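You operate a simulated robot arm through the tools that you are given. There is no shell and no other tool. Be economical: measure what you need, move in short steps, check, and stop when the job is done.

You are at the controls of a simulated robot arm. One attempt, no reset.

Task
Record at least ten seconds of the tone on the green memory card.
Fine: press record and stop once each; the card stays in, the cover shut.

It is judged by the outcome, as a careful person would: the job done as asked, and still so three seconds after it is handed in. It fails if anything else is knocked over, pushed out of place, dropped, spilled or broken. A push-on lid holds only when it is set on centred and level and pressed home; a screw cap is set on level and turned clockwise until tight.

Robot
A 7-joint arm with a two-finger parallel gripper on a trunk, on a base that drives. Base frame: it is fixed to the floor where the robot stands at the start and does not move with it; the origin is under the middle of the robot, x ahead of it, y to its left, z up; the surface under the hand at the start is at about z = 730. Lengths are in mm, angles in degrees, forces in N, time in s.
Its first joint turns from -166.0 to 166.0 degrees. Places, roughly: amp knob [500, -100, 800]; blue cover [500, 0, 800]; card slot [500, 0, 800]; large red key [400, 300, 800]; left speaker switch [500, 300, 800]; orange gain knob [600, 700, 800]; orange mute key [500, 700, 800]; orange pan knob [600, 700, 800]; play key [400, 0, 800]; purple gain knob [600, 600, 800]; purple mute key [500, 600, 800]; purple pan knob [600, 600, 800]; record key [400, 100, 800]; red patch plug [500, 1250, 750]; red rocker switch [500, -200, 800]; right speaker switch [500, 200, 800]. Payload 1.57 kg.
The tool frame sits at the grasp point between the pads (the TCP): z along the fingers, y along the line on which they close. The tips reach 30 mm beyond it. The gripper opens to 110 mm. The fingers are 24 mm wide and 12 mm thick; the gripper's body (48 by 112 mm) begins 78 mm behind the TCP.
Orientation is told as [roll, pitch, yaw] about the base's x, y, z axes, in that order, counted from this pose: with the fingers straight down and closing along the base's y, the tool's x points along the base's -x, its y along +y and its z along -z.

Tools
- The arm moves only by the tool play_rows. Its argument "series" is a list of rows, each an object of numbers (a shift or turn left out is 0, a gripper value left out holds the last): "wx", "wy", "wz": the turn, a rotation vector about the base's x, y, z in degrees; "dx", "dy", "dz": the shift along the base's x, y, z in mm; "grip": the opening, from 0 (shut) to 1 (fully open). In form: [{"wx": .., "wy": .., "wz": .., "dx": .., "dy": .., "dz": .., "grip": ..}, ...]. A call has 1 to 12 rows; each row shifts and turns the commanded pose from where the row before left it. A row lasts 0.2 s, in which the tool goes at most 50 mm and 8.6 degrees; a call with a longer step from one row to the next is refused whole, and so is a gripper value outside its range. A pose out of reach is approached as far as the arm can. The call stops where the force on the tool passes 50 N (or 10 N more than at its start, if that is more) or the arm is blocked; 0.2 s more then pass. Each finger travels about 108 mm/s and halts on what it meets, pressing with about 43 N; the grip force reading is that of the motor and also rises with nothing between the fingers. The clock runs only during rows and for 0.2 s after the last one: add rows that do not move to give the fingers time. The reply holds the time, the measured pose of the TCP, the force on the tool along the base axes, the opening and the grip force, in the units named above and with some noise, with the torque about the TCP (base axes, N m) and any sound that the robot's microphone picked up.
- Cameras (640 x 400 px; columns grow to the right, rows downward): "scene" is now at [486, 186.3, 1236.9]; the picture's right is [-0.19, -0.98, 0.00], its down [0.55, -0.11, -0.82] and it looks along [0.81, -0.16, 0.57] (base axes); focal length 214 px, centre (320, 200). "wrist" rides on the gripper at [70, 16, -141] in the tool frame; the picture's right is [-0.23, 0.97, 0.00], its down [-0.86, -0.20, -0.48] and it looks along [-0.47, -0.11, 0.88] (tool axes); focal length 222 px, centre (320, 200). There is no depth. A picture from a camera that has moved, and an enlarged one, comes with that camera's place and axes in the base frame and with its lens.
- camera(camera): a new picture of that camera. The clock stands still meanwhile.
- lift_body(by): slides the trunk up (or, below 0, down) by that many mm; the arm and the scene camera ride with it, the base frame stays. It gives what a move gives, with no picture.
- steer(legs): drives the robot by 1 to 6 legs, each [ahead, left, turn to the left] in mm, mm and degrees, along the robot's own axes; the way and the turn of a leg run together, so that a leg with both is an arc; at most 1500 mm and 180 degrees a leg. The arm and the cameras ride along, it lands a little off, and it stops where it bumps. It gives what a move gives.
- turn_head(pan, tilt): turns the head with the scene camera to pan (to the left, within 103 degrees either way) and tilt (down, from -29 to 69), counted from straight ahead of the robot. It gives what a move gives.
- close_up(camera, box): a new picture of the part [left, top, right, bottom] of that camera's present view, enlarged. The clock stands still meanwhile.
- finish_job(): hands the job in; it is judged then, once.

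Work in short steps. Places have to be worked out from the pictures, the camera data and where the tool is seen: move nearer, look again, correct. Check each grasp and each placing, and mend what went wrong. You have 120 turns and 98 pictures in all, those below and enlarged ones among them. Open the gripper and draw the arm clear of the work before you hand the job in, unless the task says otherwise; then end with one line.

The tools are called after "Call:" as a command line: name --argument value ..., lists and objects as JSON in quotes. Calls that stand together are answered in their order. play_rows: Moves the arm, as the interface text tells. Its arguments: {"type":"object","properties":{"series":{"type":"array"}},"required":["series"]} The other tools are called the same way: lift_body (by) slides the trunk up or down; steer (legs) drives the base; turn_head (pan, tilt) turns the head that bears the scene camera; camera (camera) takes a picture; close_up (camera, box) takes an enlarged picture of a part of a camera's view; finish_job () hands the job in.

At the start:

```text
time: 0.0
eef_pos: [688.3, -111.7, 1135.6]
orientation: [-1.1, 1.4, -0.1]
contact_force: [0.0, -0.5, -0.8]
torque: [0.01, 0.02, 0.0]
grip_width: 110.3
grasp_force: 0.1
trunk travel left (down, up): [-170.0, 440.0]
robot x, y, heading: [-2.4, 1.7, -0.2]
head pan, tilt: [12.7, 68.8]
```

scene: 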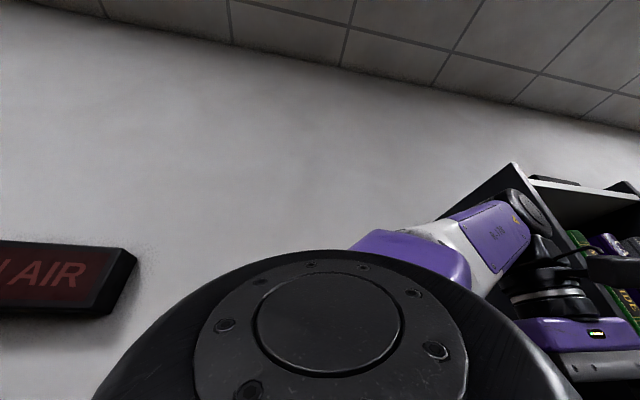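
wrist: 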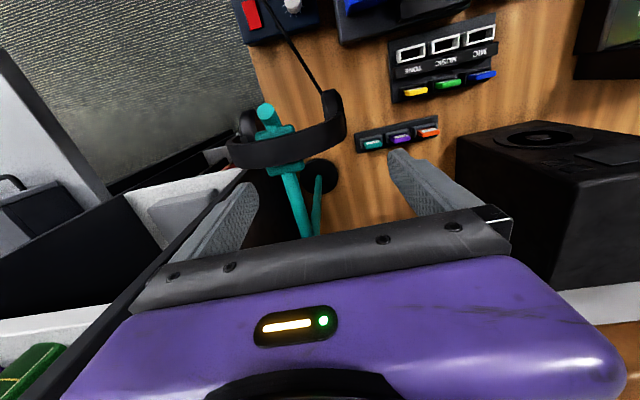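

The scene camera looks up at the ceiling although its tilt reads 68.8, so I'll turn the head and see how it responds.

Call:
turn_head --pan 10 --tilt 30

Call:
camera --camera "scene"

Call:
camera --camera "wrist"

```text
time: 1.1
eef_pos: [687.6, -112.0, 1131.7]
orientation: [-1.4, 1.9, 0.0]
contact_force: [0.1, 0.0, -0.1]
torque: [0.0, 0.02, 0.01]
grip_width: 110.0
grasp_force: 0.2
trunk travel left (down, up): [-170.0, 440.0]
robot x, y, heading: [-1.8, 1.3, 0.2]
head pan, tilt: [10.0, 30.0]
```

```text
95 pictures are left
camera scene: at [487.4, 187.4, 1235.8], right [-0.17, -0.98, 0.0], down [0.54, -0.1, -0.83], along [0.82, -0.14, 0.55], focal length 214 px, centre (320, 200)
```

scene: 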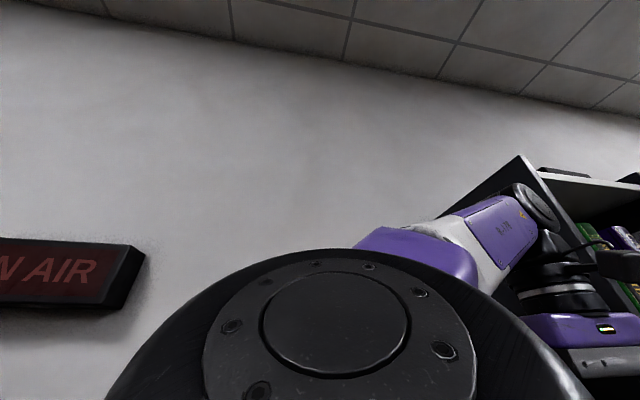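

```text
94 pictures are left
camera wrist: at [623.1, -92.2, 1276.5], right [0.23, 0.97, -0.03], down [0.87, -0.19, 0.46], along [0.44, -0.13, -0.89], focal length 222 px, centre (320, 200)
```

wrist: 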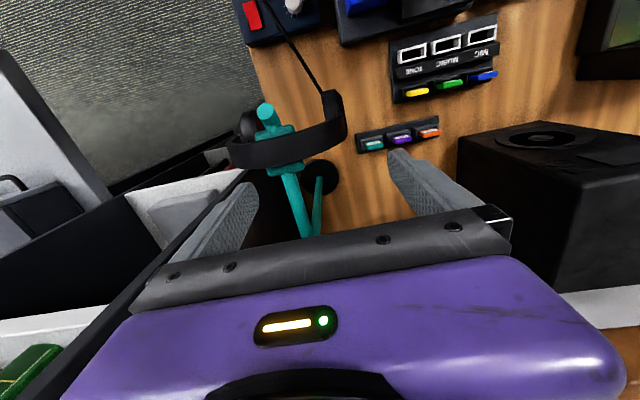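

Tilting the head did not move the scene camera. I'll try one larger turn before relying on the wrist camera.

Call:
turn_head --pan -20 --tilt 65

Call:
camera --camera "scene"

```text
time: 2.1
eef_pos: [689.4, -112.8, 1133.3]
orientation: [-1.3, 1.6, -0.1]
contact_force: [0.2, 0.4, -0.3]
torque: [0.0, 0.01, 0.02]
grip_width: 110.0
grasp_force: 0.1
trunk travel left (down, up): [-170.0, 440.0]
robot x, y, heading: [-2.1, -3.4, -0.1]
head pan, tilt: [-20.0, 65.0]
```

```text
93 pictures are left
camera scene: at [487.8, 178.7, 1233.7], right [-0.3, -0.95, 0.0], down [0.5, -0.16, -0.85], along [0.81, -0.26, 0.52], focal length 214 px, centre (320, 200)
```

scene: 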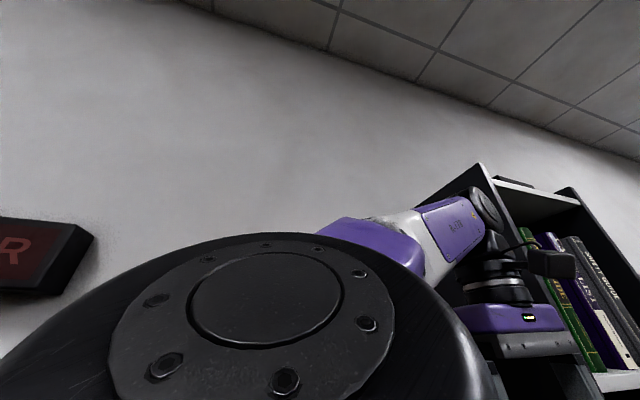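

The camera moved only about 7° of the commanded 30°. I'll repeat the command to see whether it is lagging or simply limited.

Call:
turn_head --pan -20 --tilt 65

Call:
close_up --camera "scene" --box '[0, 0, 640, 400]'

```text
time: 2.7
eef_pos: [688.7, -112.1, 1132.3]
orientation: [-1.4, 1.7, -0.1]
contact_force: [0.1, 0.0, 0.0]
torque: [-0.01, 0.02, 0.0]
grip_width: 110.1
grasp_force: 0.0
trunk travel left (down, up): [-170.0, 440.0]
robot x, y, heading: [1.1, 2.8, 0.1]
head pan, tilt: [-20.0, 65.0]
```

```text
1.00 times, centred on (320, 200) of scene (not enlarged: the box is as wide or as high as the picture)
camera zoom: at [487.8, 178.4, 1233.6], right [-0.31, -0.95, 0.0], down [0.5, -0.16, -0.85], along [0.81, -0.26, 0.52], focal length 214 px, centre (320, 200)
```

zoom: 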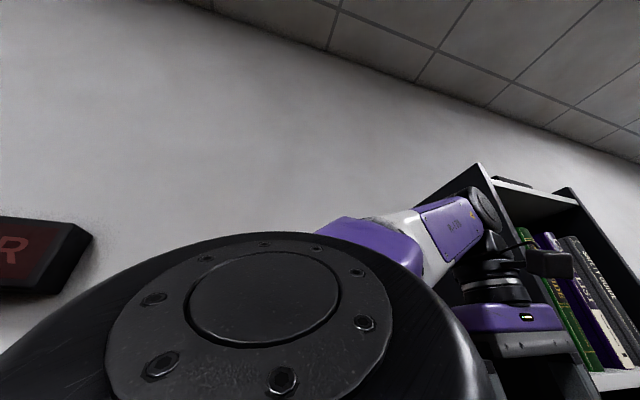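

The head appears to be propped up by the arm's elbow, so I'll use the wrist camera for now. The keys at x≈400 are closer than the 600 mm minimum reach, so I'll back off and look from there.

Call:
steer --legs '[[-250, 0, 0]]'

Call:
camera --camera "wrist"

Call:
camera --camera "scene"

```text
time: 4.5
eef_pos: [437.7, -111.4, 1133.2]
orientation: [-1.2, 1.7, 0.0]
contact_force: [-1.5, -0.2, 0.8]
torque: [-0.03, -0.04, -0.01]
grip_width: 109.8
grasp_force: 0.1
trunk travel left (down, up): [-170.0, 440.0]
robot x, y, heading: [-254.1, -1.9, 0.3]
head pan, tilt: [-20.0, 65.0]
```

```text
91 pictures are left
camera wrist: at [370.7, -91.3, 1277.1], right [0.23, 0.97, -0.03], down [0.87, -0.19, 0.46], along [0.44, -0.13, -0.89], focal length 222 px, centre (320, 200)
```

wrist: 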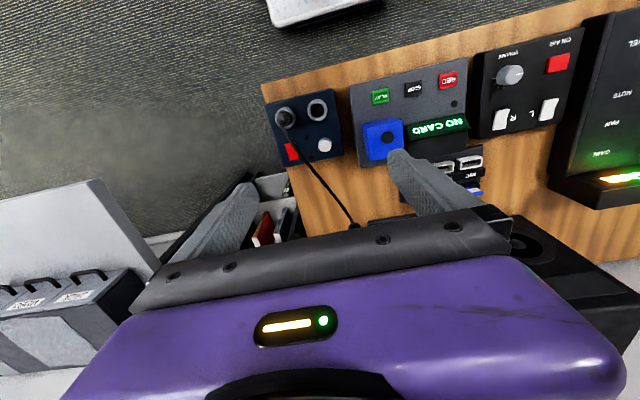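

```text
90 pictures are left
camera scene: at [235.3, 178.4, 1233.3], right [-0.32, -0.95, 0.0], down [0.49, -0.16, -0.86], along [0.81, -0.27, 0.52], focal length 214 px, centre (320, 200)
```

scene: 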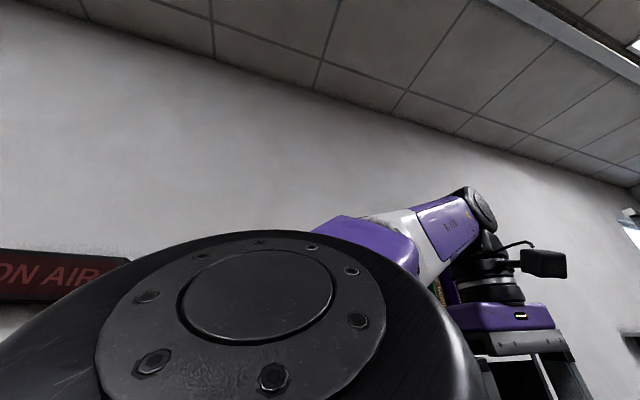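

I can see the recorder with PLAY, STOP and REC, a "NO CARD" display and a blue cover. I'll zoom in on the details.

Call:
close_up --camera "wrist" --box '[340, 50, 500, 210]'

Call:
close_up --camera "wrist" --box '[160, 80, 360, 260]'

Call:
close_up --camera "wrist" --box '[460, 20, 640, 220]'

```text
2.50 times, centred on (420, 130) of wrist
camera zoom: at [370.7, -91.3, 1277.1], right [0.23, 0.97, -0.03], down [0.87, -0.19, 0.46], along [0.44, -0.13, -0.89], focal length 555 px, centre (70, 375)
```

zoom: 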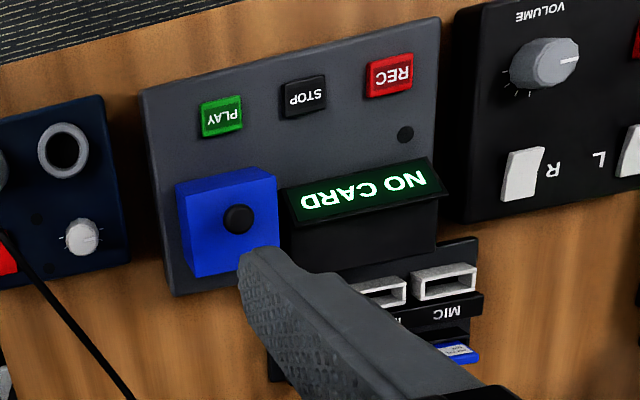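

```text
2.22 times, centred on (260, 170) of wrist
camera zoom: at [370.7, -91.3, 1277.1], right [0.23, 0.97, -0.03], down [0.87, -0.19, 0.46], along [0.44, -0.13, -0.89], focal length 494 px, centre (453, 267)
```

zoom: 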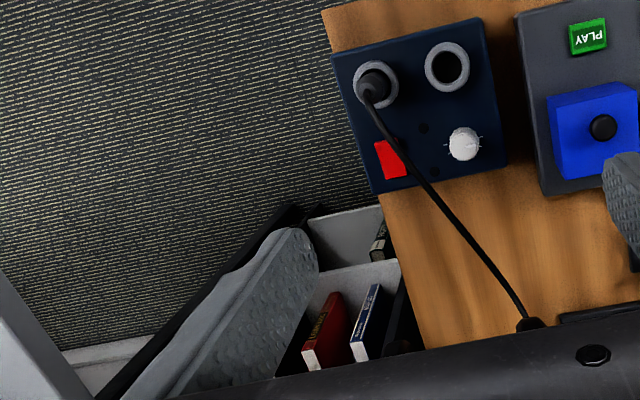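

```text
2.00 times, centred on (550, 120) of wrist
camera zoom: at [370.7, -91.3, 1277.1], right [0.23, 0.97, -0.03], down [0.87, -0.19, 0.46], along [0.44, -0.13, -0.89], focal length 444 px, centre (-140, 360)
```

zoom: 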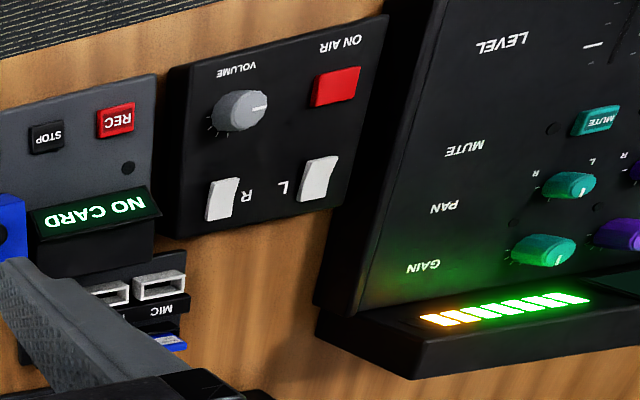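

The slots labelled TONE, MUSIC and MIC, and the coloured items near them, need a closer look. I'll drive a little ahead and zoom in from above.

Call:
steer --legs '[[200, 30, 0]]'

Call:
close_up --camera "wrist" --box '[340, 0, 500, 160]'

Call:
camera --camera "wrist"

```text
time: 6.1
eef_pos: [635.5, -81.6, 1132.9]
orientation: [-1.4, 1.8, -0.3]
contact_force: [0.0, -0.8, -0.5]
torque: [-0.01, 0.0, 0.03]
grip_width: 110.0
grasp_force: 0.1
trunk travel left (down, up): [-170.0, 440.0]
robot x, y, heading: [-55.8, 30.9, 0.1]
head pan, tilt: [-20.0, 65.0]
```

```text
2.50 times, centred on (420, 80) of wrist
camera zoom: at [570.3, -61.7, 1276.6], right [0.23, 0.97, -0.03], down [0.87, -0.19, 0.46], along [0.44, -0.13, -0.89], focal length 555 px, centre (70, 500)
```

zoom: 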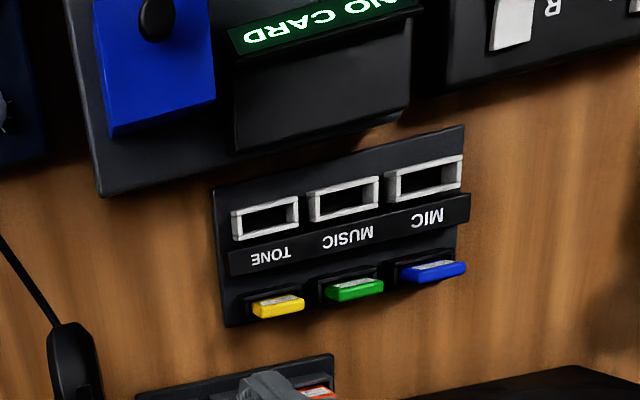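

```text
85 pictures are left
camera wrist: at [570.3, -61.7, 1276.6], right [0.23, 0.97, -0.03], down [0.87, -0.19, 0.46], along [0.44, -0.13, -0.89], focal length 222 px, centre (320, 200)
```

wrist: 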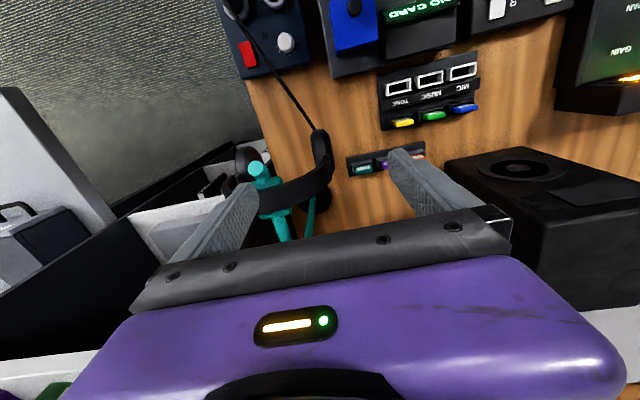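

The rack at about [620,140] has three white-framed sockets labelled TONE, MUSIC and MIC, with yellow, green and blue tabs below and a teal/purple/orange row behind. I'll lower the hand for a nearer look.

Call:
play_rows --series '[{"dx": -10, "dy": 20, "dz": -40}, {"dx": -10, "dy": 20, "dz": -40}, {"dx": -10, "dy": 20, "dz": -40}, {"dz": -20}]'

Call:
camera --camera "wrist"

Call:
close_up --camera "wrist" --box '[340, 60, 500, 220]'

Call:
camera --camera "scene"

```text
time: 7.1
eef_pos: [604.8, -37.9, 995.3]
orientation: [-0.6, 1.2, -2.8]
contact_force: [0.2, -0.5, -0.1]
torque: [0.0, -0.02, 0.01]
grip_width: 109.8
grasp_force: 0.2
trunk travel left (down, up): [-170.0, 440.0]
robot x, y, heading: [-53.2, 29.4, 0.1]
head pan, tilt: [-20.0, 65.0]
```

```text
84 pictures are left
camera wrist: at [537.3, -16.4, 1139.5], right [0.27, 0.96, -0.01], down [0.85, -0.24, 0.46], along [0.44, -0.14, -0.89], focal length 222 px, centre (320, 200)
```

wrist: 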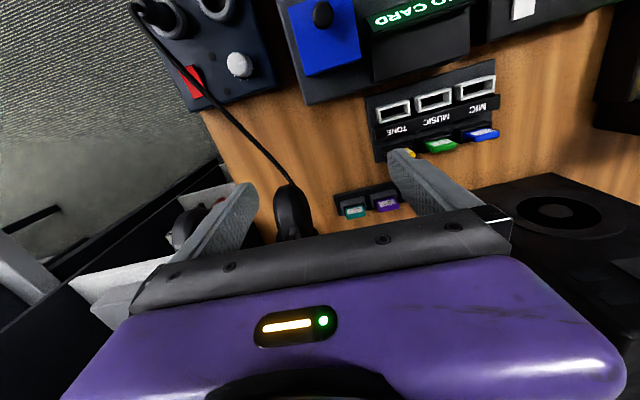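

```text
2.50 times, centred on (420, 140) of wrist
camera zoom: at [537.3, -16.4, 1139.5], right [0.27, 0.96, -0.01], down [0.85, -0.24, 0.46], along [0.44, -0.14, -0.89], focal length 555 px, centre (70, 350)
```

zoom: 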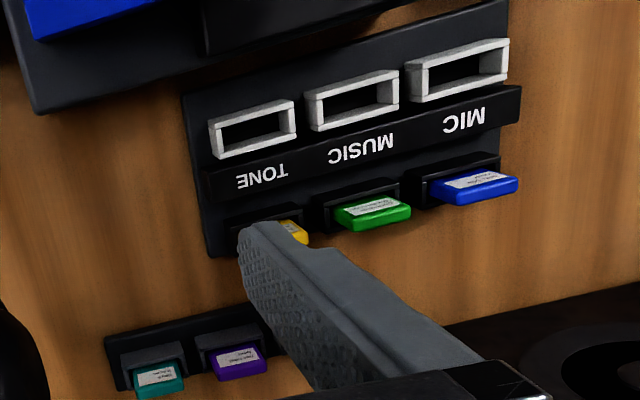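

```text
82 pictures are left
camera scene: at [431.7, 208.0, 1095.0], right [-0.34, -0.94, 0.0], down [-0.85, 0.31, -0.43], along [0.41, -0.15, -0.9], focal length 214 px, centre (320, 200)
```

scene: 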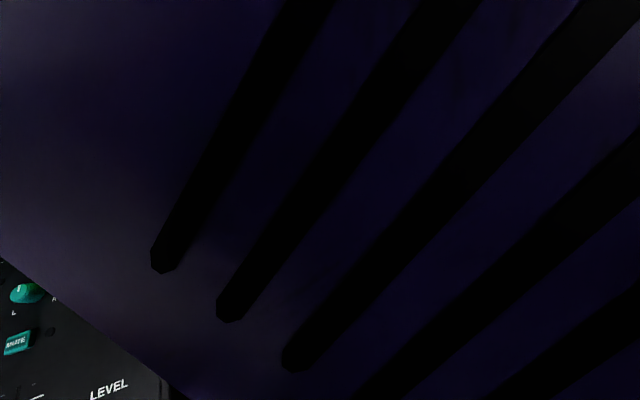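

The head is free again. I'll turn it for a better overview, and zoom in on the tab labels.

Call:
turn_head --pan 40 --tilt 45

Call:
camera --camera "scene"

Call:
close_up --camera "wrist" --box '[410, 110, 510, 170]'

Call:
close_up --camera "wrist" --box '[330, 175, 410, 230]'

```text
time: 8.4
eef_pos: [604.1, -37.6, 994.8]
orientation: [-0.9, 1.4, -3.1]
contact_force: [0.6, 0.4, 0.3]
torque: [-0.03, 0.0, 0.01]
grip_width: 110.0
grasp_force: 0.0
trunk travel left (down, up): [-170.0, 440.0]
robot x, y, heading: [-52.0, 30.9, -0.1]
head pan, tilt: [40.0, 45.0]
```

```text
81 pictures are left
camera scene: at [436.4, 281.2, 1119.4], right [0.64, -0.77, 0.0], down [-0.54, -0.45, -0.71], along [0.54, 0.45, -0.71], focal length 214 px, centre (320, 200)
```

scene: 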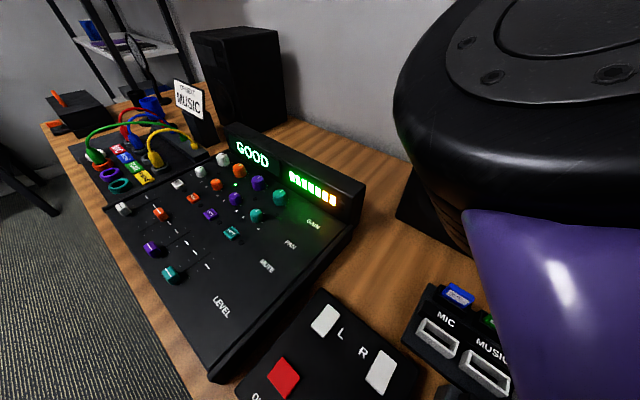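

```text
6.40 times, centred on (460, 140) of wrist
camera zoom: at [538.2, -15.7, 1138.9], right [0.28, 0.96, -0.02], down [0.86, -0.24, 0.46], along [0.44, -0.14, -0.89], focal length 1422 px, centre (-576, 584)
```

zoom: 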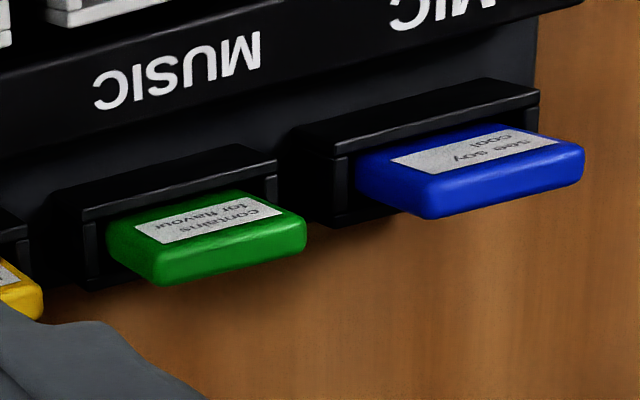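

```text
7.27 times, centred on (370, 202) of wrist
camera zoom: at [538.2, -15.7, 1138.9], right [0.28, 0.96, -0.02], down [0.86, -0.24, 0.46], along [0.44, -0.14, -0.89], focal length 1615 px, centre (-44, 182)
```

zoom: 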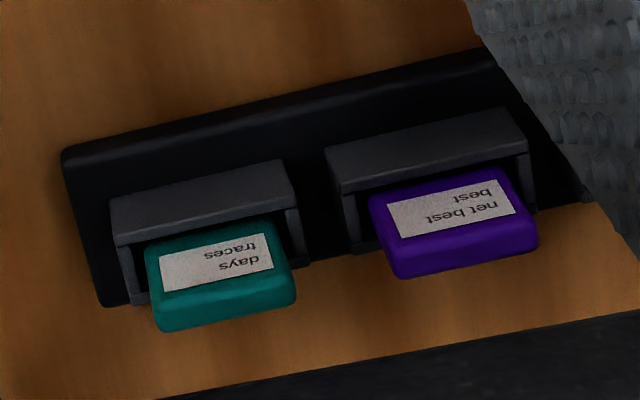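

Now there's a good overview showing the mixer, the patch bay with coloured leads, and a "MUSIC" sign. I'll zoom in on those.

Call:
close_up --camera "scene" --box '[30, 70, 230, 220]'

Call:
close_up --camera "scene" --box '[100, 110, 380, 330]'

Call:
turn_head --pan 75 --tilt 30

Call:
camera --camera "scene"

```text
2.67 times, centred on (130, 145) of scene
camera zoom: at [436.4, 281.2, 1119.4], right [0.64, -0.77, 0.0], down [-0.54, -0.45, -0.71], along [0.54, 0.45, -0.71], focal length 572 px, centre (827, 347)
```

zoom: 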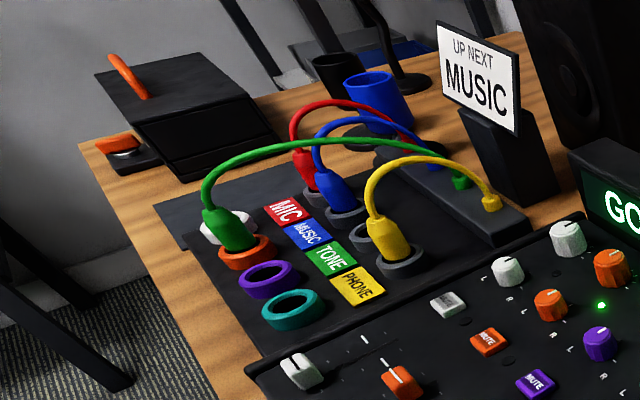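

```text
1.82 times, centred on (240, 220) of scene
camera zoom: at [436.4, 281.2, 1119.4], right [0.64, -0.77, 0.0], down [-0.54, -0.45, -0.71], along [0.54, 0.45, -0.71], focal length 390 px, centre (466, 164)
```

zoom: 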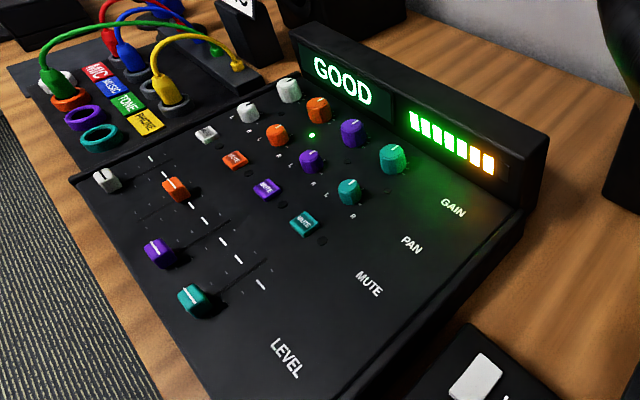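

```text
time: 9.4
eef_pos: [604.0, -37.0, 994.1]
orientation: [-1.1, 1.5, -2.9]
contact_force: [0.3, -0.5, 0.3]
torque: [-0.03, -0.01, 0.0]
grip_width: 110.2
grasp_force: 0.0
trunk travel left (down, up): [-170.0, 440.0]
robot x, y, heading: [-52.9, 26.8, 0.3]
head pan, tilt: [75.0, 30.0]
```

```text
76 pictures are left
camera scene: at [397.5, 316.3, 1142.0], right [0.97, -0.26, 0.0], down [-0.13, -0.48, -0.87], along [0.22, 0.84, -0.5], focal length 214 px, centre (320, 200)
```

scene: 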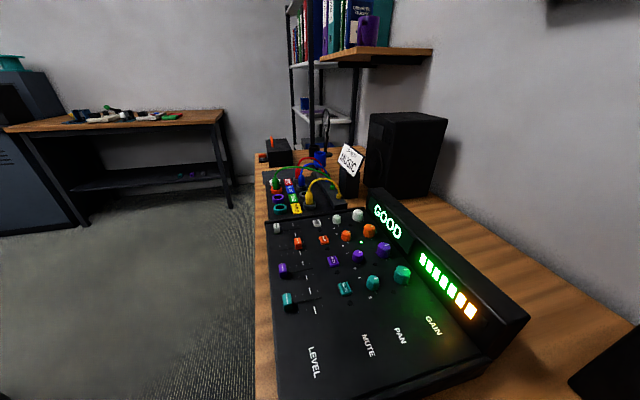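

The green TONE lead is already in the orange channel, that channel's LED is green and the mixer meter reads GOOD, so the routing needs no change. The job is therefore green card, recorder, REC, wait, STOP. Next I'll get a closer look at the recorder's cover and slot.

Call:
steer --legs '[[-180, -60, 0]]'

Call:
camera --camera "wrist"

Call:
close_up --camera "wrist" --box '[310, 30, 510, 180]'

Call:
turn_head --pan 15 --tilt 50

Call:
camera --camera "scene"

```text
time: 10.9
eef_pos: [422.7, -98.3, 992.6]
orientation: [-1.2, 1.7, -2.8]
contact_force: [0.3, 0.5, 0.3]
torque: [0.0, -0.01, 0.02]
grip_width: 110.0
grasp_force: 0.0
trunk travel left (down, up): [-170.0, 440.0]
robot x, y, heading: [-232.4, -31.1, 0.2]
head pan, tilt: [75.0, 30.0]
```

```text
75 pictures are left
camera wrist: at [358.5, -75.1, 1137.7], right [0.28, 0.96, -0.03], down [0.86, -0.23, 0.46], along [0.43, -0.15, -0.89], focal length 222 px, centre (320, 200)
```

wrist: 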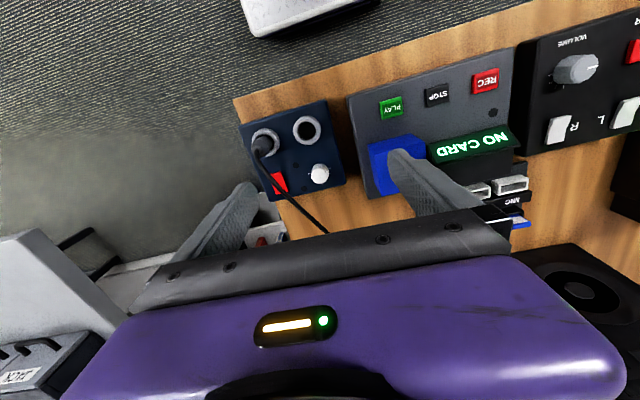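

```text
2.67 times, centred on (410, 105) of wrist
camera zoom: at [358.5, -75.1, 1137.7], right [0.28, 0.96, -0.03], down [0.86, -0.23, 0.46], along [0.43, -0.15, -0.89], focal length 592 px, centre (80, 453)
```

zoom: 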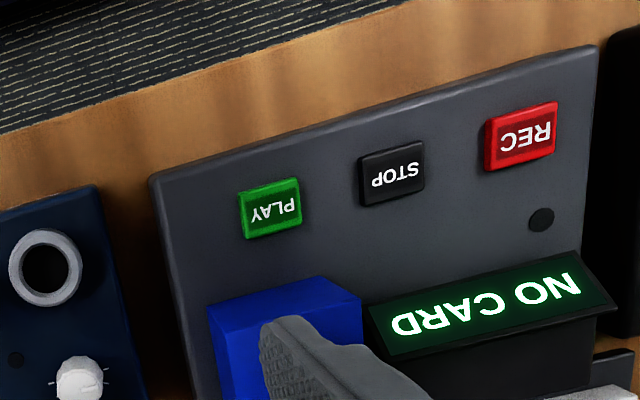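

```text
time: 12.2
eef_pos: [423.2, -98.3, 994.5]
orientation: [-1.1, 1.7, -3.0]
contact_force: [0.2, -0.1, 0.3]
torque: [0.01, -0.01, 0.0]
grip_width: 109.9
grasp_force: 0.1
trunk travel left (down, up): [-170.0, 440.0]
robot x, y, heading: [-231.1, -30.4, 0.4]
head pan, tilt: [15.0, 50.0]
```

```text
73 pictures are left
camera scene: at [268.2, 189.0, 1112.5], right [0.26, -0.97, 0.0], down [-0.74, -0.2, -0.64], along [0.62, 0.17, -0.77], focal length 214 px, centre (320, 200)
```

scene: 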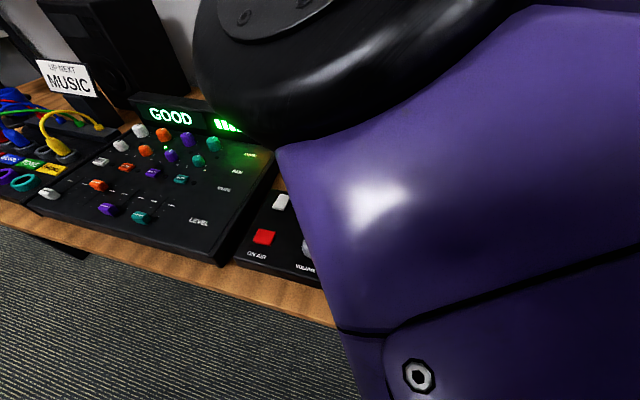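

I'll centre the hand over the blue cover so that it shows between the open fingers.

Call:
play_rows --series '[{"dx": 15, "dy": 25}, {"dx": 15, "dy": 25}, {"dx": 20, "dy": 25}, {"dx": 15, "dy": 23, "wz": 3}]'

Call:
camera --camera "wrist"

Call:
close_up --camera "wrist" --box '[240, 40, 440, 200]'

```text
time: 13.1
eef_pos: [467.5, -87.7, 989.7]
orientation: [-2.0, 2.1, -12.1]
contact_force: [0.3, 0.3, -1.0]
torque: [-0.01, 0.01, -0.03]
grip_width: 110.2
grasp_force: 0.1
trunk travel left (down, up): [-170.0, 440.0]
robot x, y, heading: [-231.9, -29.3, 0.2]
head pan, tilt: [15.0, 50.0]
stopped in row 4: the arm was blocked; the commanded pose is now the measured one
```

```text
72 pictures are left
camera wrist: at [409.0, -52.8, 1134.7], right [0.42, 0.9, -0.04], down [0.81, -0.36, 0.45], along [0.39, -0.23, -0.89], focal length 222 px, centre (320, 200)
```

wrist: 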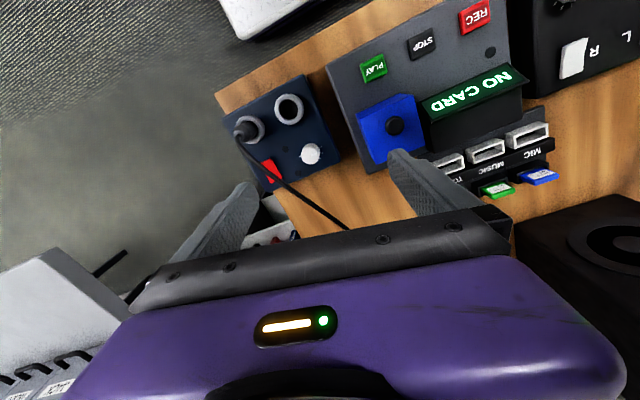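

```text
2.50 times, centred on (340, 120) of wrist
camera zoom: at [409.0, -52.8, 1134.7], right [0.42, 0.9, -0.04], down [0.81, -0.36, 0.45], along [0.39, -0.23, -0.89], focal length 555 px, centre (270, 400)
```

zoom: 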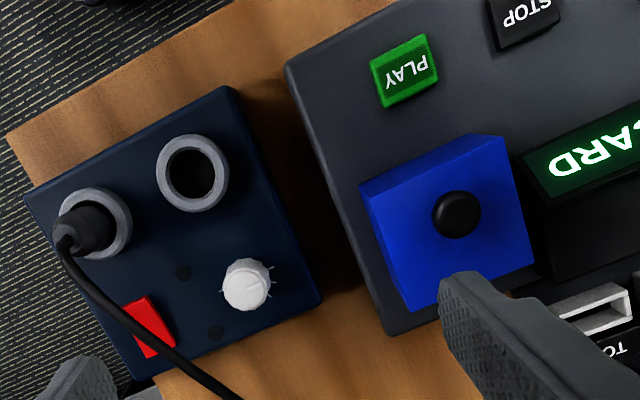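

The arm was blocked, most likely by its elbow meeting the head on the left. I'll swing the head well out of the way and try the move again with the yaw corrected.

Call:
turn_head --pan 100 --tilt 30

Call:
play_rows --series '[{"dy": 20, "wz": 4}, {"dx": 5, "dy": 20, "wz": 4}, {"dx": 5, "dy": 20, "wz": 4}, {"dx": 5, "dy": 20}, {}]'

Call:
camera --camera "wrist"

Call:
camera --camera "scene"

```text
time: 14.7
eef_pos: [467.4, -87.6, 990.9]
orientation: [-2.0, 2.1, -12.1]
contact_force: [0.2, -0.1, -1.0]
torque: [0.01, 0.02, 0.0]
grip_width: 110.1
grasp_force: 0.0
trunk travel left (down, up): [-170.0, 440.0]
robot x, y, heading: [-229.9, -27.5, 0.4]
head pan, tilt: [100.0, 30.0]
```

```text
time: 15.6
eef_pos: [476.9, -85.2, 990.2]
orientation: [-2.2, 2.3, -9.1]
contact_force: [-0.2, 0.8, 0.6]
torque: [0.0, 0.01, 0.0]
grip_width: 110.1
grasp_force: 0.1
trunk travel left (down, up): [-170.0, 440.0]
robot x, y, heading: [-233.5, -29.3, -0.2]
head pan, tilt: [100.0, 30.0]
stopped in row 4: the arm was blocked; the commanded pose is now the measured one
```

```text
70 pictures are left
camera wrist: at [415.5, -53.3, 1134.6], right [0.38, 0.92, -0.05], down [0.83, -0.32, 0.45], along [0.4, -0.21, -0.89], focal length 222 px, centre (320, 200)
```

wrist: 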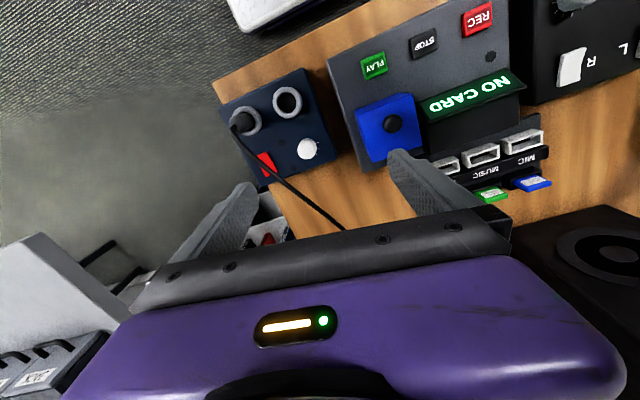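

```text
69 pictures are left
camera scene: at [178.2, 257.8, 1142.0], right [0.98, 0.17, 0.0], down [0.09, -0.49, -0.87], along [-0.15, 0.85, -0.5], focal length 214 px, centre (320, 200)
```

scene: 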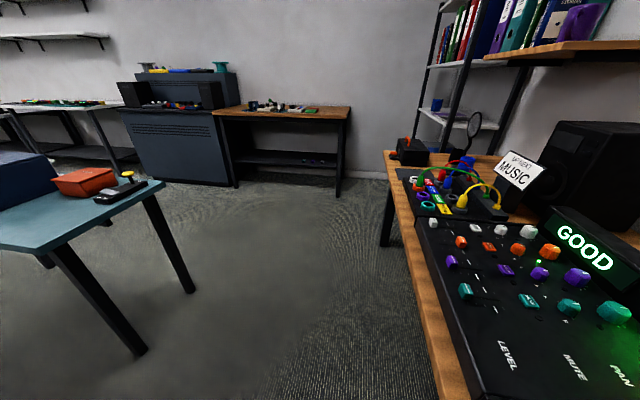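

The arm can't go further left relative to the body, so I'll shift the base left and bring the hand back to the right.

Call:
steer --legs '[[0, 220, 0]]'

Call:
play_rows --series '[{"dy": -25, "wz": 3}, {"dy": -25, "wz": 3}, {"dy": -25, "wz": 3}, {"dy": -25}, {"dy": -25}, {}]'

Call:
turn_head --pan 0 --tilt 55

Call:
camera --camera "scene"

Call:
camera --camera "wrist"

```text
time: 17.3
eef_pos: [477.0, 134.3, 990.3]
orientation: [-2.2, 2.2, -9.1]
contact_force: [0.9, 0.6, 0.2]
torque: [0.0, -0.01, 0.0]
grip_width: 110.0
grasp_force: 0.1
trunk travel left (down, up): [-170.0, 440.0]
robot x, y, heading: [-236.8, 187.9, 0.1]
head pan, tilt: [100.0, 30.0]
```

```text
time: 18.7
eef_pos: [477.1, 9.0, 990.2]
orientation: [-2.1, 2.1, 0.0]
contact_force: [-0.1, 0.1, -0.4]
torque: [0.01, 0.03, 0.0]
grip_width: 110.4
grasp_force: 0.1
trunk travel left (down, up): [-170.0, 440.0]
robot x, y, heading: [-234.9, 191.5, 0.1]
head pan, tilt: [100.0, 30.0]
```

```text
time: 20.4
eef_pos: [475.2, 10.5, 990.4]
orientation: [-2.2, 2.2, 0.0]
contact_force: [0.1, 0.3, -0.8]
torque: [-0.02, 0.01, 0.0]
grip_width: 110.0
grasp_force: 0.0
trunk travel left (down, up): [-170.0, 440.0]
robot x, y, heading: [-233.8, 192.8, 0.3]
head pan, tilt: [0.0, 55.0]
```

```text
68 pictures are left
camera scene: at [266.0, 388.3, 1106.0], right [0.0, -1.0, 0.0], down [-0.82, 0.0, -0.57], along [0.57, 0.0, -0.82], focal length 214 px, centre (320, 200)
```

scene: 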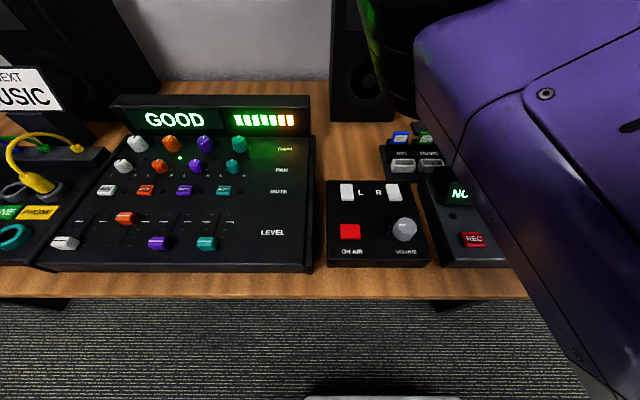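

```text
67 pictures are left
camera wrist: at [410.8, 31.8, 1134.5], right [0.23, 0.97, -0.05], down [0.87, -0.18, 0.45], along [0.43, -0.14, -0.89], focal length 222 px, centre (320, 200)
```

wrist: 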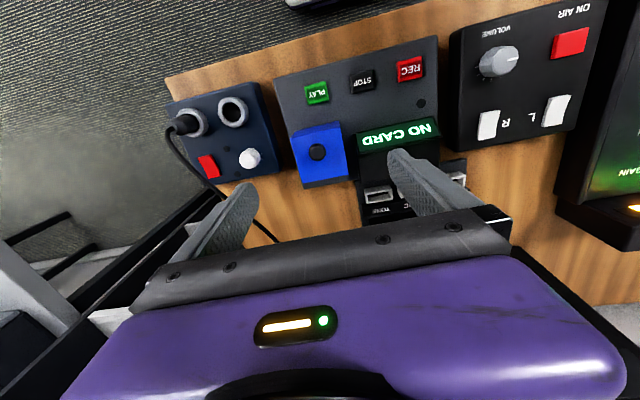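

The geometry agrees well: the cover's knob is at about [479,-1,850]. I'll zoom in to see how the cover is attached.

Call:
close_up --camera "wrist" --box '[270, 110, 390, 200]'

Call:
close_up --camera "scene" --box '[320, 110, 520, 270]'

```text
4.44 times, centred on (330, 155) of wrist
camera zoom: at [410.8, 31.8, 1134.5], right [0.23, 0.97, -0.05], down [0.87, -0.18, 0.45], along [0.43, -0.14, -0.89], focal length 987 px, centre (276, 400)
```

zoom: 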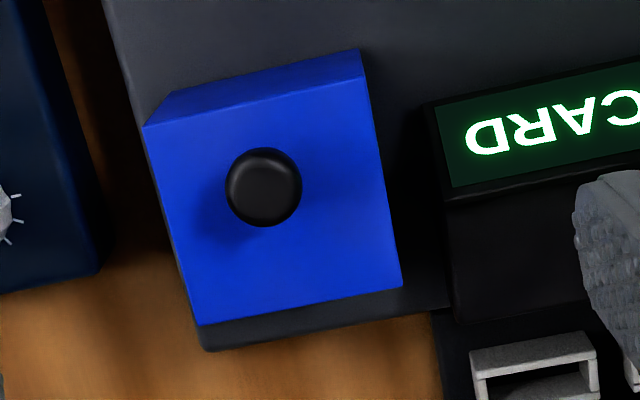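

```text
2.50 times, centred on (420, 190) of scene
camera zoom: at [266.0, 388.3, 1106.0], right [0.0, -1.0, 0.0], down [-0.82, 0.0, -0.57], along [0.57, 0.0, -0.82], focal length 536 px, centre (70, 225)
```

zoom: 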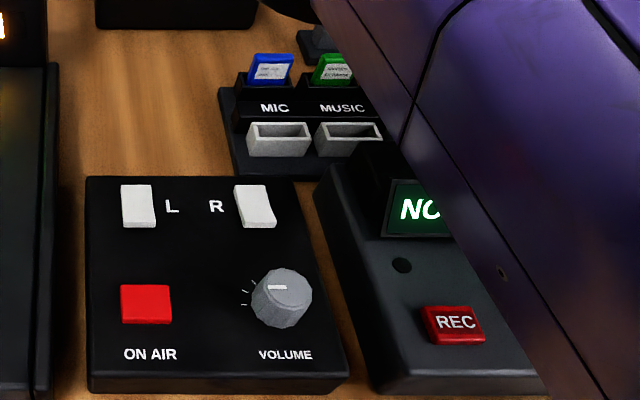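

The cover is a blue box about 65 mm square with a black knob. I'll align over the knob, part-close the fingers to 50 mm, come down to about z 890 and check.

Call:
play_rows --series '[{"dx": 4, "dy": -11, "wx": 2, "wy": -2, "grip": 0.45}, {"dz": -30}, {"dz": -30}, {"dz": -30}, {}]'

Call:
camera --camera "wrist"

```text
time: 21.6
eef_pos: [479.8, -1.3, 899.8]
orientation: [-0.2, 0.2, -0.1]
contact_force: [-0.5, 0.1, 0.2]
torque: [0.01, 0.02, 0.0]
grip_width: 49.6
grasp_force: 0.0
trunk travel left (down, up): [-170.0, 440.0]
robot x, y, heading: [-232.5, 189.4, -0.2]
head pan, tilt: [0.0, 55.0]
```

```text
64 pictures are left
camera wrist: at [409.9, 15.9, 1042.5], right [0.23, 0.97, 0.0], down [0.86, -0.2, 0.48], along [0.46, -0.11, -0.88], focal length 222 px, centre (320, 200)
```

wrist: 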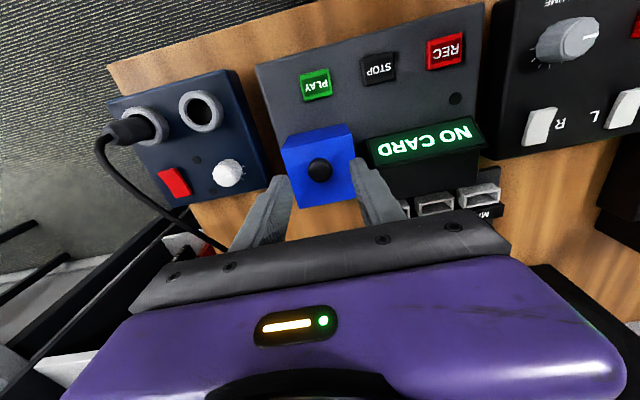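

The knob is centred, with its top at z ≈ 853. I'll descend with the fingers straddling it until they are just above the cover.

Call:
play_rows --series '[{"dz": -15}, {"dz": -10}, {}]'

Call:
close_up --camera "wrist" --box '[240, 100, 440, 240]'

```text
time: 22.4
eef_pos: [480.6, -1.2, 875.0]
orientation: [-0.2, 0.1, 0.0]
contact_force: [-0.4, -0.3, -0.6]
torque: [0.0, -0.02, 0.01]
grip_width: 49.6
grasp_force: 0.1
trunk travel left (down, up): [-170.0, 440.0]
robot x, y, heading: [-229.5, 192.8, -0.3]
head pan, tilt: [0.0, 55.0]
```

```text
2.86 times, centred on (340, 170) of wrist
camera zoom: at [410.2, 15.9, 1017.7], right [0.23, 0.97, 0.0], down [0.86, -0.2, 0.48], along [0.46, -0.11, -0.88], focal length 635 px, centre (263, 286)
```

zoom: 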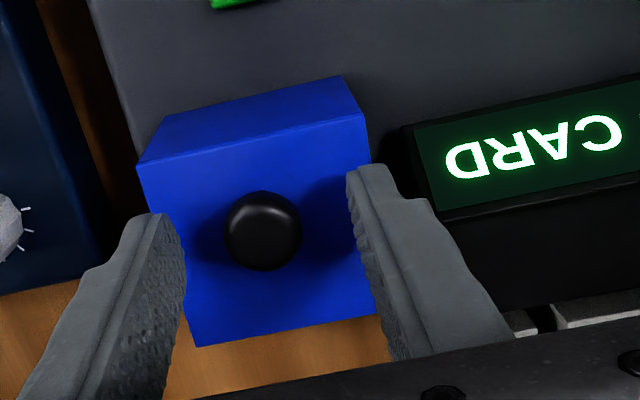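

Still clear. I'll lower in small steps to find the cover's top.

Call:
play_rows --series '[{"dz": -4}, {"dz": -4}, {"dz": -3}, {"dz": -3}, {}]'

Call:
close_up --camera "wrist" --box '[240, 100, 440, 240]'

```text
time: 23.5
eef_pos: [480.6, -1.5, 867.7]
orientation: [-0.5, -0.2, -0.1]
contact_force: [-9.6, 0.4, 28.8]
torque: [0.8, 0.21, 0.43]
grip_width: 49.7
grasp_force: 0.8
trunk travel left (down, up): [-170.0, 440.0]
robot x, y, heading: [-233.7, 191.8, -0.1]
head pan, tilt: [0.0, 55.0]
stopped in row 5: the force on the tool passed its limit at 53 N (the readings are from after the stop); the commanded pose is now the measured one
```

```text
2.86 times, centred on (340, 170) of wrist
camera zoom: at [408.9, 16.3, 1008.9], right [0.23, 0.97, -0.01], down [0.85, -0.2, 0.48], along [0.47, -0.12, -0.88], focal length 635 px, centre (263, 286)
```

zoom: 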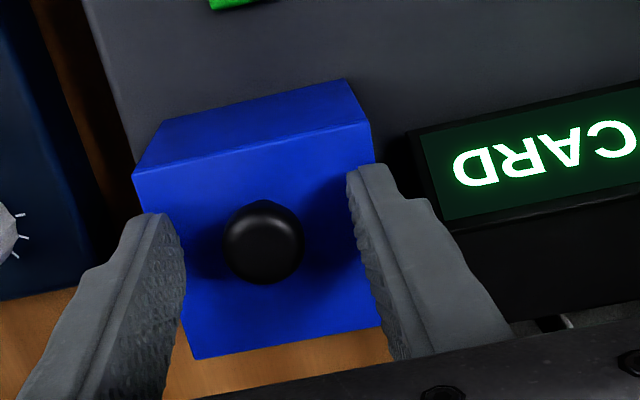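

The tips met the cover at z ≈ 837. I'll raise 3 mm and close on the knob.

Call:
play_rows --series '[{"dz": 3, "grip": 0.45}, {"grip": 0}, {"grip": 0}, {"grip": 0}]'

Call:
play_rows --series '[{"dz": 3}, {"dz": 3}, {"dz": 3}, {"dz": 3}, {}]'

Call:
close_up --camera "wrist" --box '[240, 80, 440, 240]'

```text
time: 24.5
eef_pos: [481.6, -1.6, 867.5]
orientation: [-0.3, -0.1, -0.1]
contact_force: [3.3, 7.4, 0.5]
torque: [0.09, -0.12, -0.01]
grip_width: 21.0
grasp_force: 34.0
trunk travel left (down, up): [-170.0, 440.0]
robot x, y, heading: [-233.5, 192.5, -0.2]
head pan, tilt: [0.0, 55.0]
```

```text
time: 25.7
eef_pos: [481.2, -0.8, 878.0]
orientation: [-0.3, -0.1, 0.0]
contact_force: [14.9, 10.1, -30.2]
torque: [0.19, -0.17, 0.0]
grip_width: 21.1
grasp_force: 34.3
trunk travel left (down, up): [-170.0, 440.0]
robot x, y, heading: [-231.0, 189.0, -0.3]
head pan, tilt: [0.0, 55.0]
```

```text
2.50 times, centred on (340, 160) of wrist
camera zoom: at [410.8, 16.2, 1020.9], right [0.23, 0.97, -0.01], down [0.85, -0.2, 0.48], along [0.47, -0.11, -0.88], focal length 555 px, centre (270, 300)
```

zoom: 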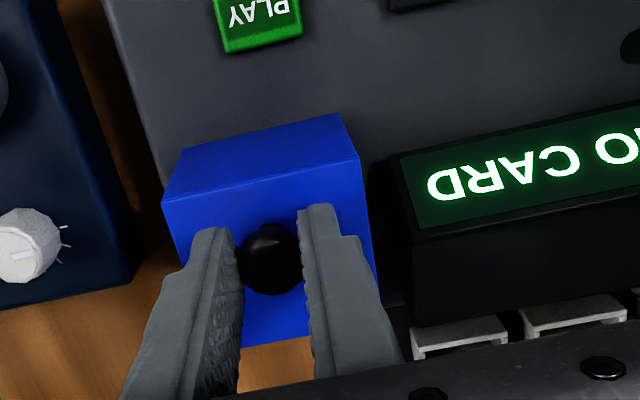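

The reaction (+x, −z) and the more visible front face suggest the cover is hinged on its far side. I'll follow an arc forward and up, letting the knob pivot in the pads.

Call:
play_rows --series '[{"dx": 5, "dz": 2}, {"dx": 5, "dz": 3}, {"dx": 5, "dz": 3}, {}]'

Call:
camera --camera "wrist"

```text
time: 26.7
eef_pos: [494.7, -0.1, 887.9]
orientation: [-0.4, 0.0, -0.1]
contact_force: [-8.4, 15.9, -10.6]
torque: [0.37, 1.17, 0.03]
grip_width: 21.2
grasp_force: 34.4
trunk travel left (down, up): [-170.0, 440.0]
robot x, y, heading: [-232.6, 191.6, -0.2]
head pan, tilt: [0.0, 55.0]
```

```text
60 pictures are left
camera wrist: at [424.6, 16.4, 1030.0], right [0.23, 0.97, -0.01], down [0.85, -0.2, 0.48], along [0.47, -0.12, -0.88], focal length 222 px, centre (320, 200)
```

wrist: 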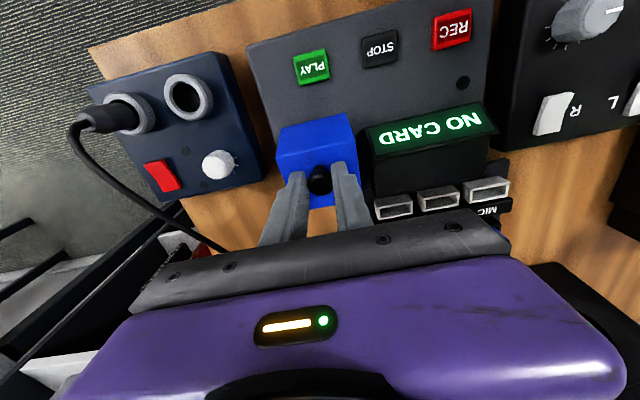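

The cover is turning about a far-side hinge, by roughly 30° so far. To keep the fingers from levering on it, I'll tilt the hand along with it while advancing.

Call:
play_rows --series '[{"wy": 8, "dx": 3, "dz": -0.5}, {"wy": 8, "dx": 3, "dz": -0.5}, {"wy": 8, "dx": 3, "dz": -1}, {"wy": 8, "dx": 3, "dz": -1}, {}]'

Call:
close_up --camera "wrist" --box '[200, 80, 440, 240]'

```text
time: 27.9
eef_pos: [507.7, -1.8, 885.4]
orientation: [-0.4, 31.9, -0.1]
contact_force: [9.5, 15.1, 5.7]
torque: [0.38, -1.11, -0.08]
grip_width: 20.8
grasp_force: 34.2
trunk travel left (down, up): [-170.0, 440.0]
robot x, y, heading: [-231.5, 189.3, 0.1]
head pan, tilt: [0.0, 55.0]
```

```text
2.50 times, centred on (320, 160) of wrist
camera zoom: at [522.9, 16.4, 1042.5], right [0.19, 0.97, -0.13], down [0.98, -0.2, -0.04], along [-0.07, -0.12, -0.99], focal length 555 px, centre (320, 300)
```

zoom: 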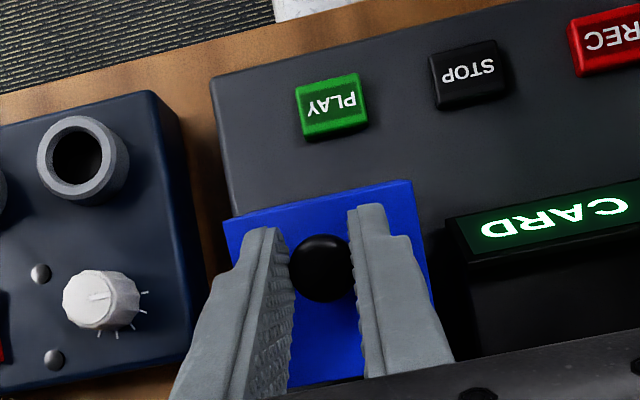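

The torque reversed sign, so the tilt slightly leads the cover, which is now about 20–25° open. I'll continue along the arc.

Call:
play_rows --series '[{"wy": 3, "dx": 7, "dz": 5}, {"wy": 6, "dx": 8, "dz": 5}, {"wy": 7, "dx": 9, "dz": 4}, {}]'

Call:
close_up --camera "wrist" --box '[200, 80, 440, 240]'

```text
time: 28.9
eef_pos: [532.2, -3.0, 900.9]
orientation: [-0.9, 47.8, -0.5]
contact_force: [0.3, 0.9, 0.7]
torque: [-0.04, 0.0, 0.01]
grip_width: 0.0
grasp_force: 21.3
trunk travel left (down, up): [-170.0, 440.0]
robot x, y, heading: [-229.5, 192.3, -0.0]
head pan, tilt: [0.0, 55.0]
```

```text
2.50 times, centred on (320, 160) of wrist
camera zoom: at [588.5, 14.8, 1048.2], right [0.15, 0.97, -0.18], down [0.93, -0.2, -0.31], along [-0.34, -0.12, -0.93], focal length 555 px, centre (320, 300)
```

zoom: 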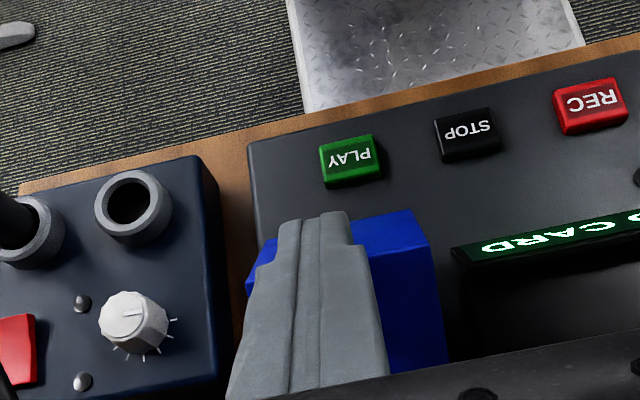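

The knob slipped out. I'll rise clear, level the hand and look at the cover.

Call:
play_rows --series '[{"dz": 25}, {"dz": 25}, {"wy": -8, "dx": -10}, {"wy": -8, "dx": -10}, {"wy": -8, "dx": -10}, {"wy": -8, "dx": -10}, {"wy": -8, "dx": -10, "grip": 0.45}, {"wy": -8, "dx": -5}, {}]'

Call:
close_up --camera "wrist" --box '[200, 60, 440, 220]'

```text
time: 30.9
eef_pos: [475.8, -2.3, 935.5]
orientation: [-0.4, -0.1, -0.2]
contact_force: [-0.7, 0.6, 0.4]
torque: [-0.01, -0.01, 0.0]
grip_width: 49.8
grasp_force: 0.1
out of reach, approached as far as the arm can: row 2
trunk travel left (down, up): [-170.0, 440.0]
robot x, y, heading: [-234.0, 191.3, -0.1]
head pan, tilt: [0.0, 55.0]
```

```text
2.50 times, centred on (320, 140) of wrist
camera zoom: at [405.0, 15.7, 1077.7], right [0.23, 0.97, -0.01], down [0.85, -0.2, 0.48], along [0.47, -0.12, -0.88], focal length 555 px, centre (320, 350)
```

zoom: 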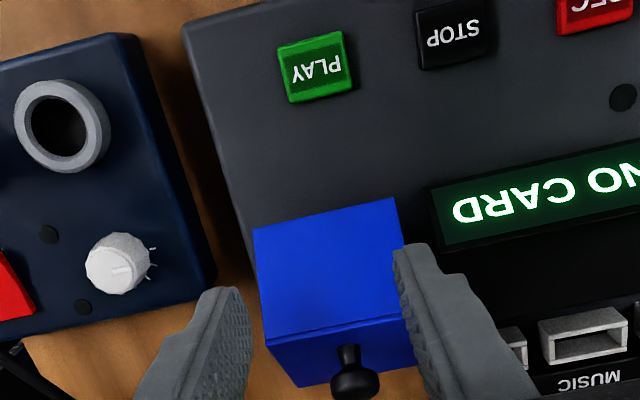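

The cover now stays up on its own. I'll look at the whole view, and use the scene camera, to judge how far it is open and where the slot is.

Call:
camera --camera "wrist"

Call:
turn_head --pan -20 --tilt 55

Call:
camera --camera "scene"

```text
56 pictures are left
camera wrist: at [405.0, 15.7, 1077.7], right [0.23, 0.97, -0.01], down [0.85, -0.2, 0.48], along [0.47, -0.12, -0.88], focal length 222 px, centre (320, 200)
```

wrist: 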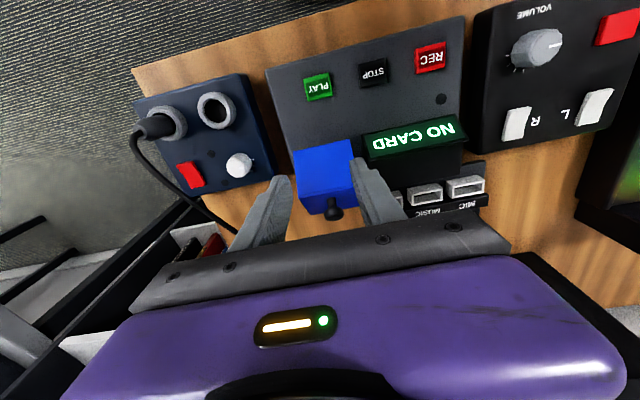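

```text
time: 31.7
eef_pos: [476.3, -1.6, 935.7]
orientation: [-0.4, -0.1, -0.2]
contact_force: [-0.5, 0.1, -0.5]
torque: [0.0, -0.04, -0.04]
grip_width: 49.6
grasp_force: 0.2
trunk travel left (down, up): [-170.0, 440.0]
robot x, y, heading: [-236.9, 191.3, -0.1]
head pan, tilt: [-20.0, 55.0]
```

```text
55 pictures are left
camera scene: at [265.7, 387.8, 1105.8], right [-0.01, -1.0, 0.0], down [-0.82, 0.0, -0.57], along [0.57, 0.0, -0.82], focal length 214 px, centre (320, 200)
```

scene: 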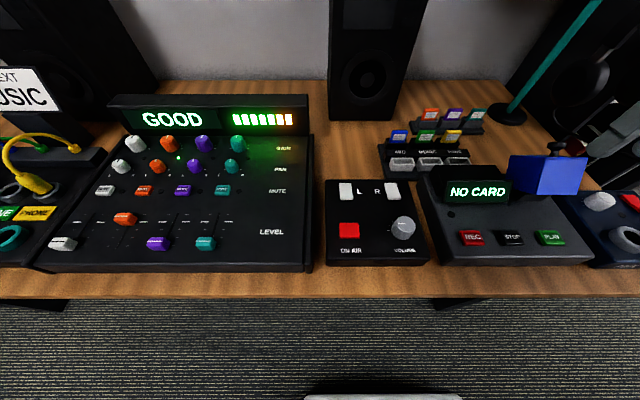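

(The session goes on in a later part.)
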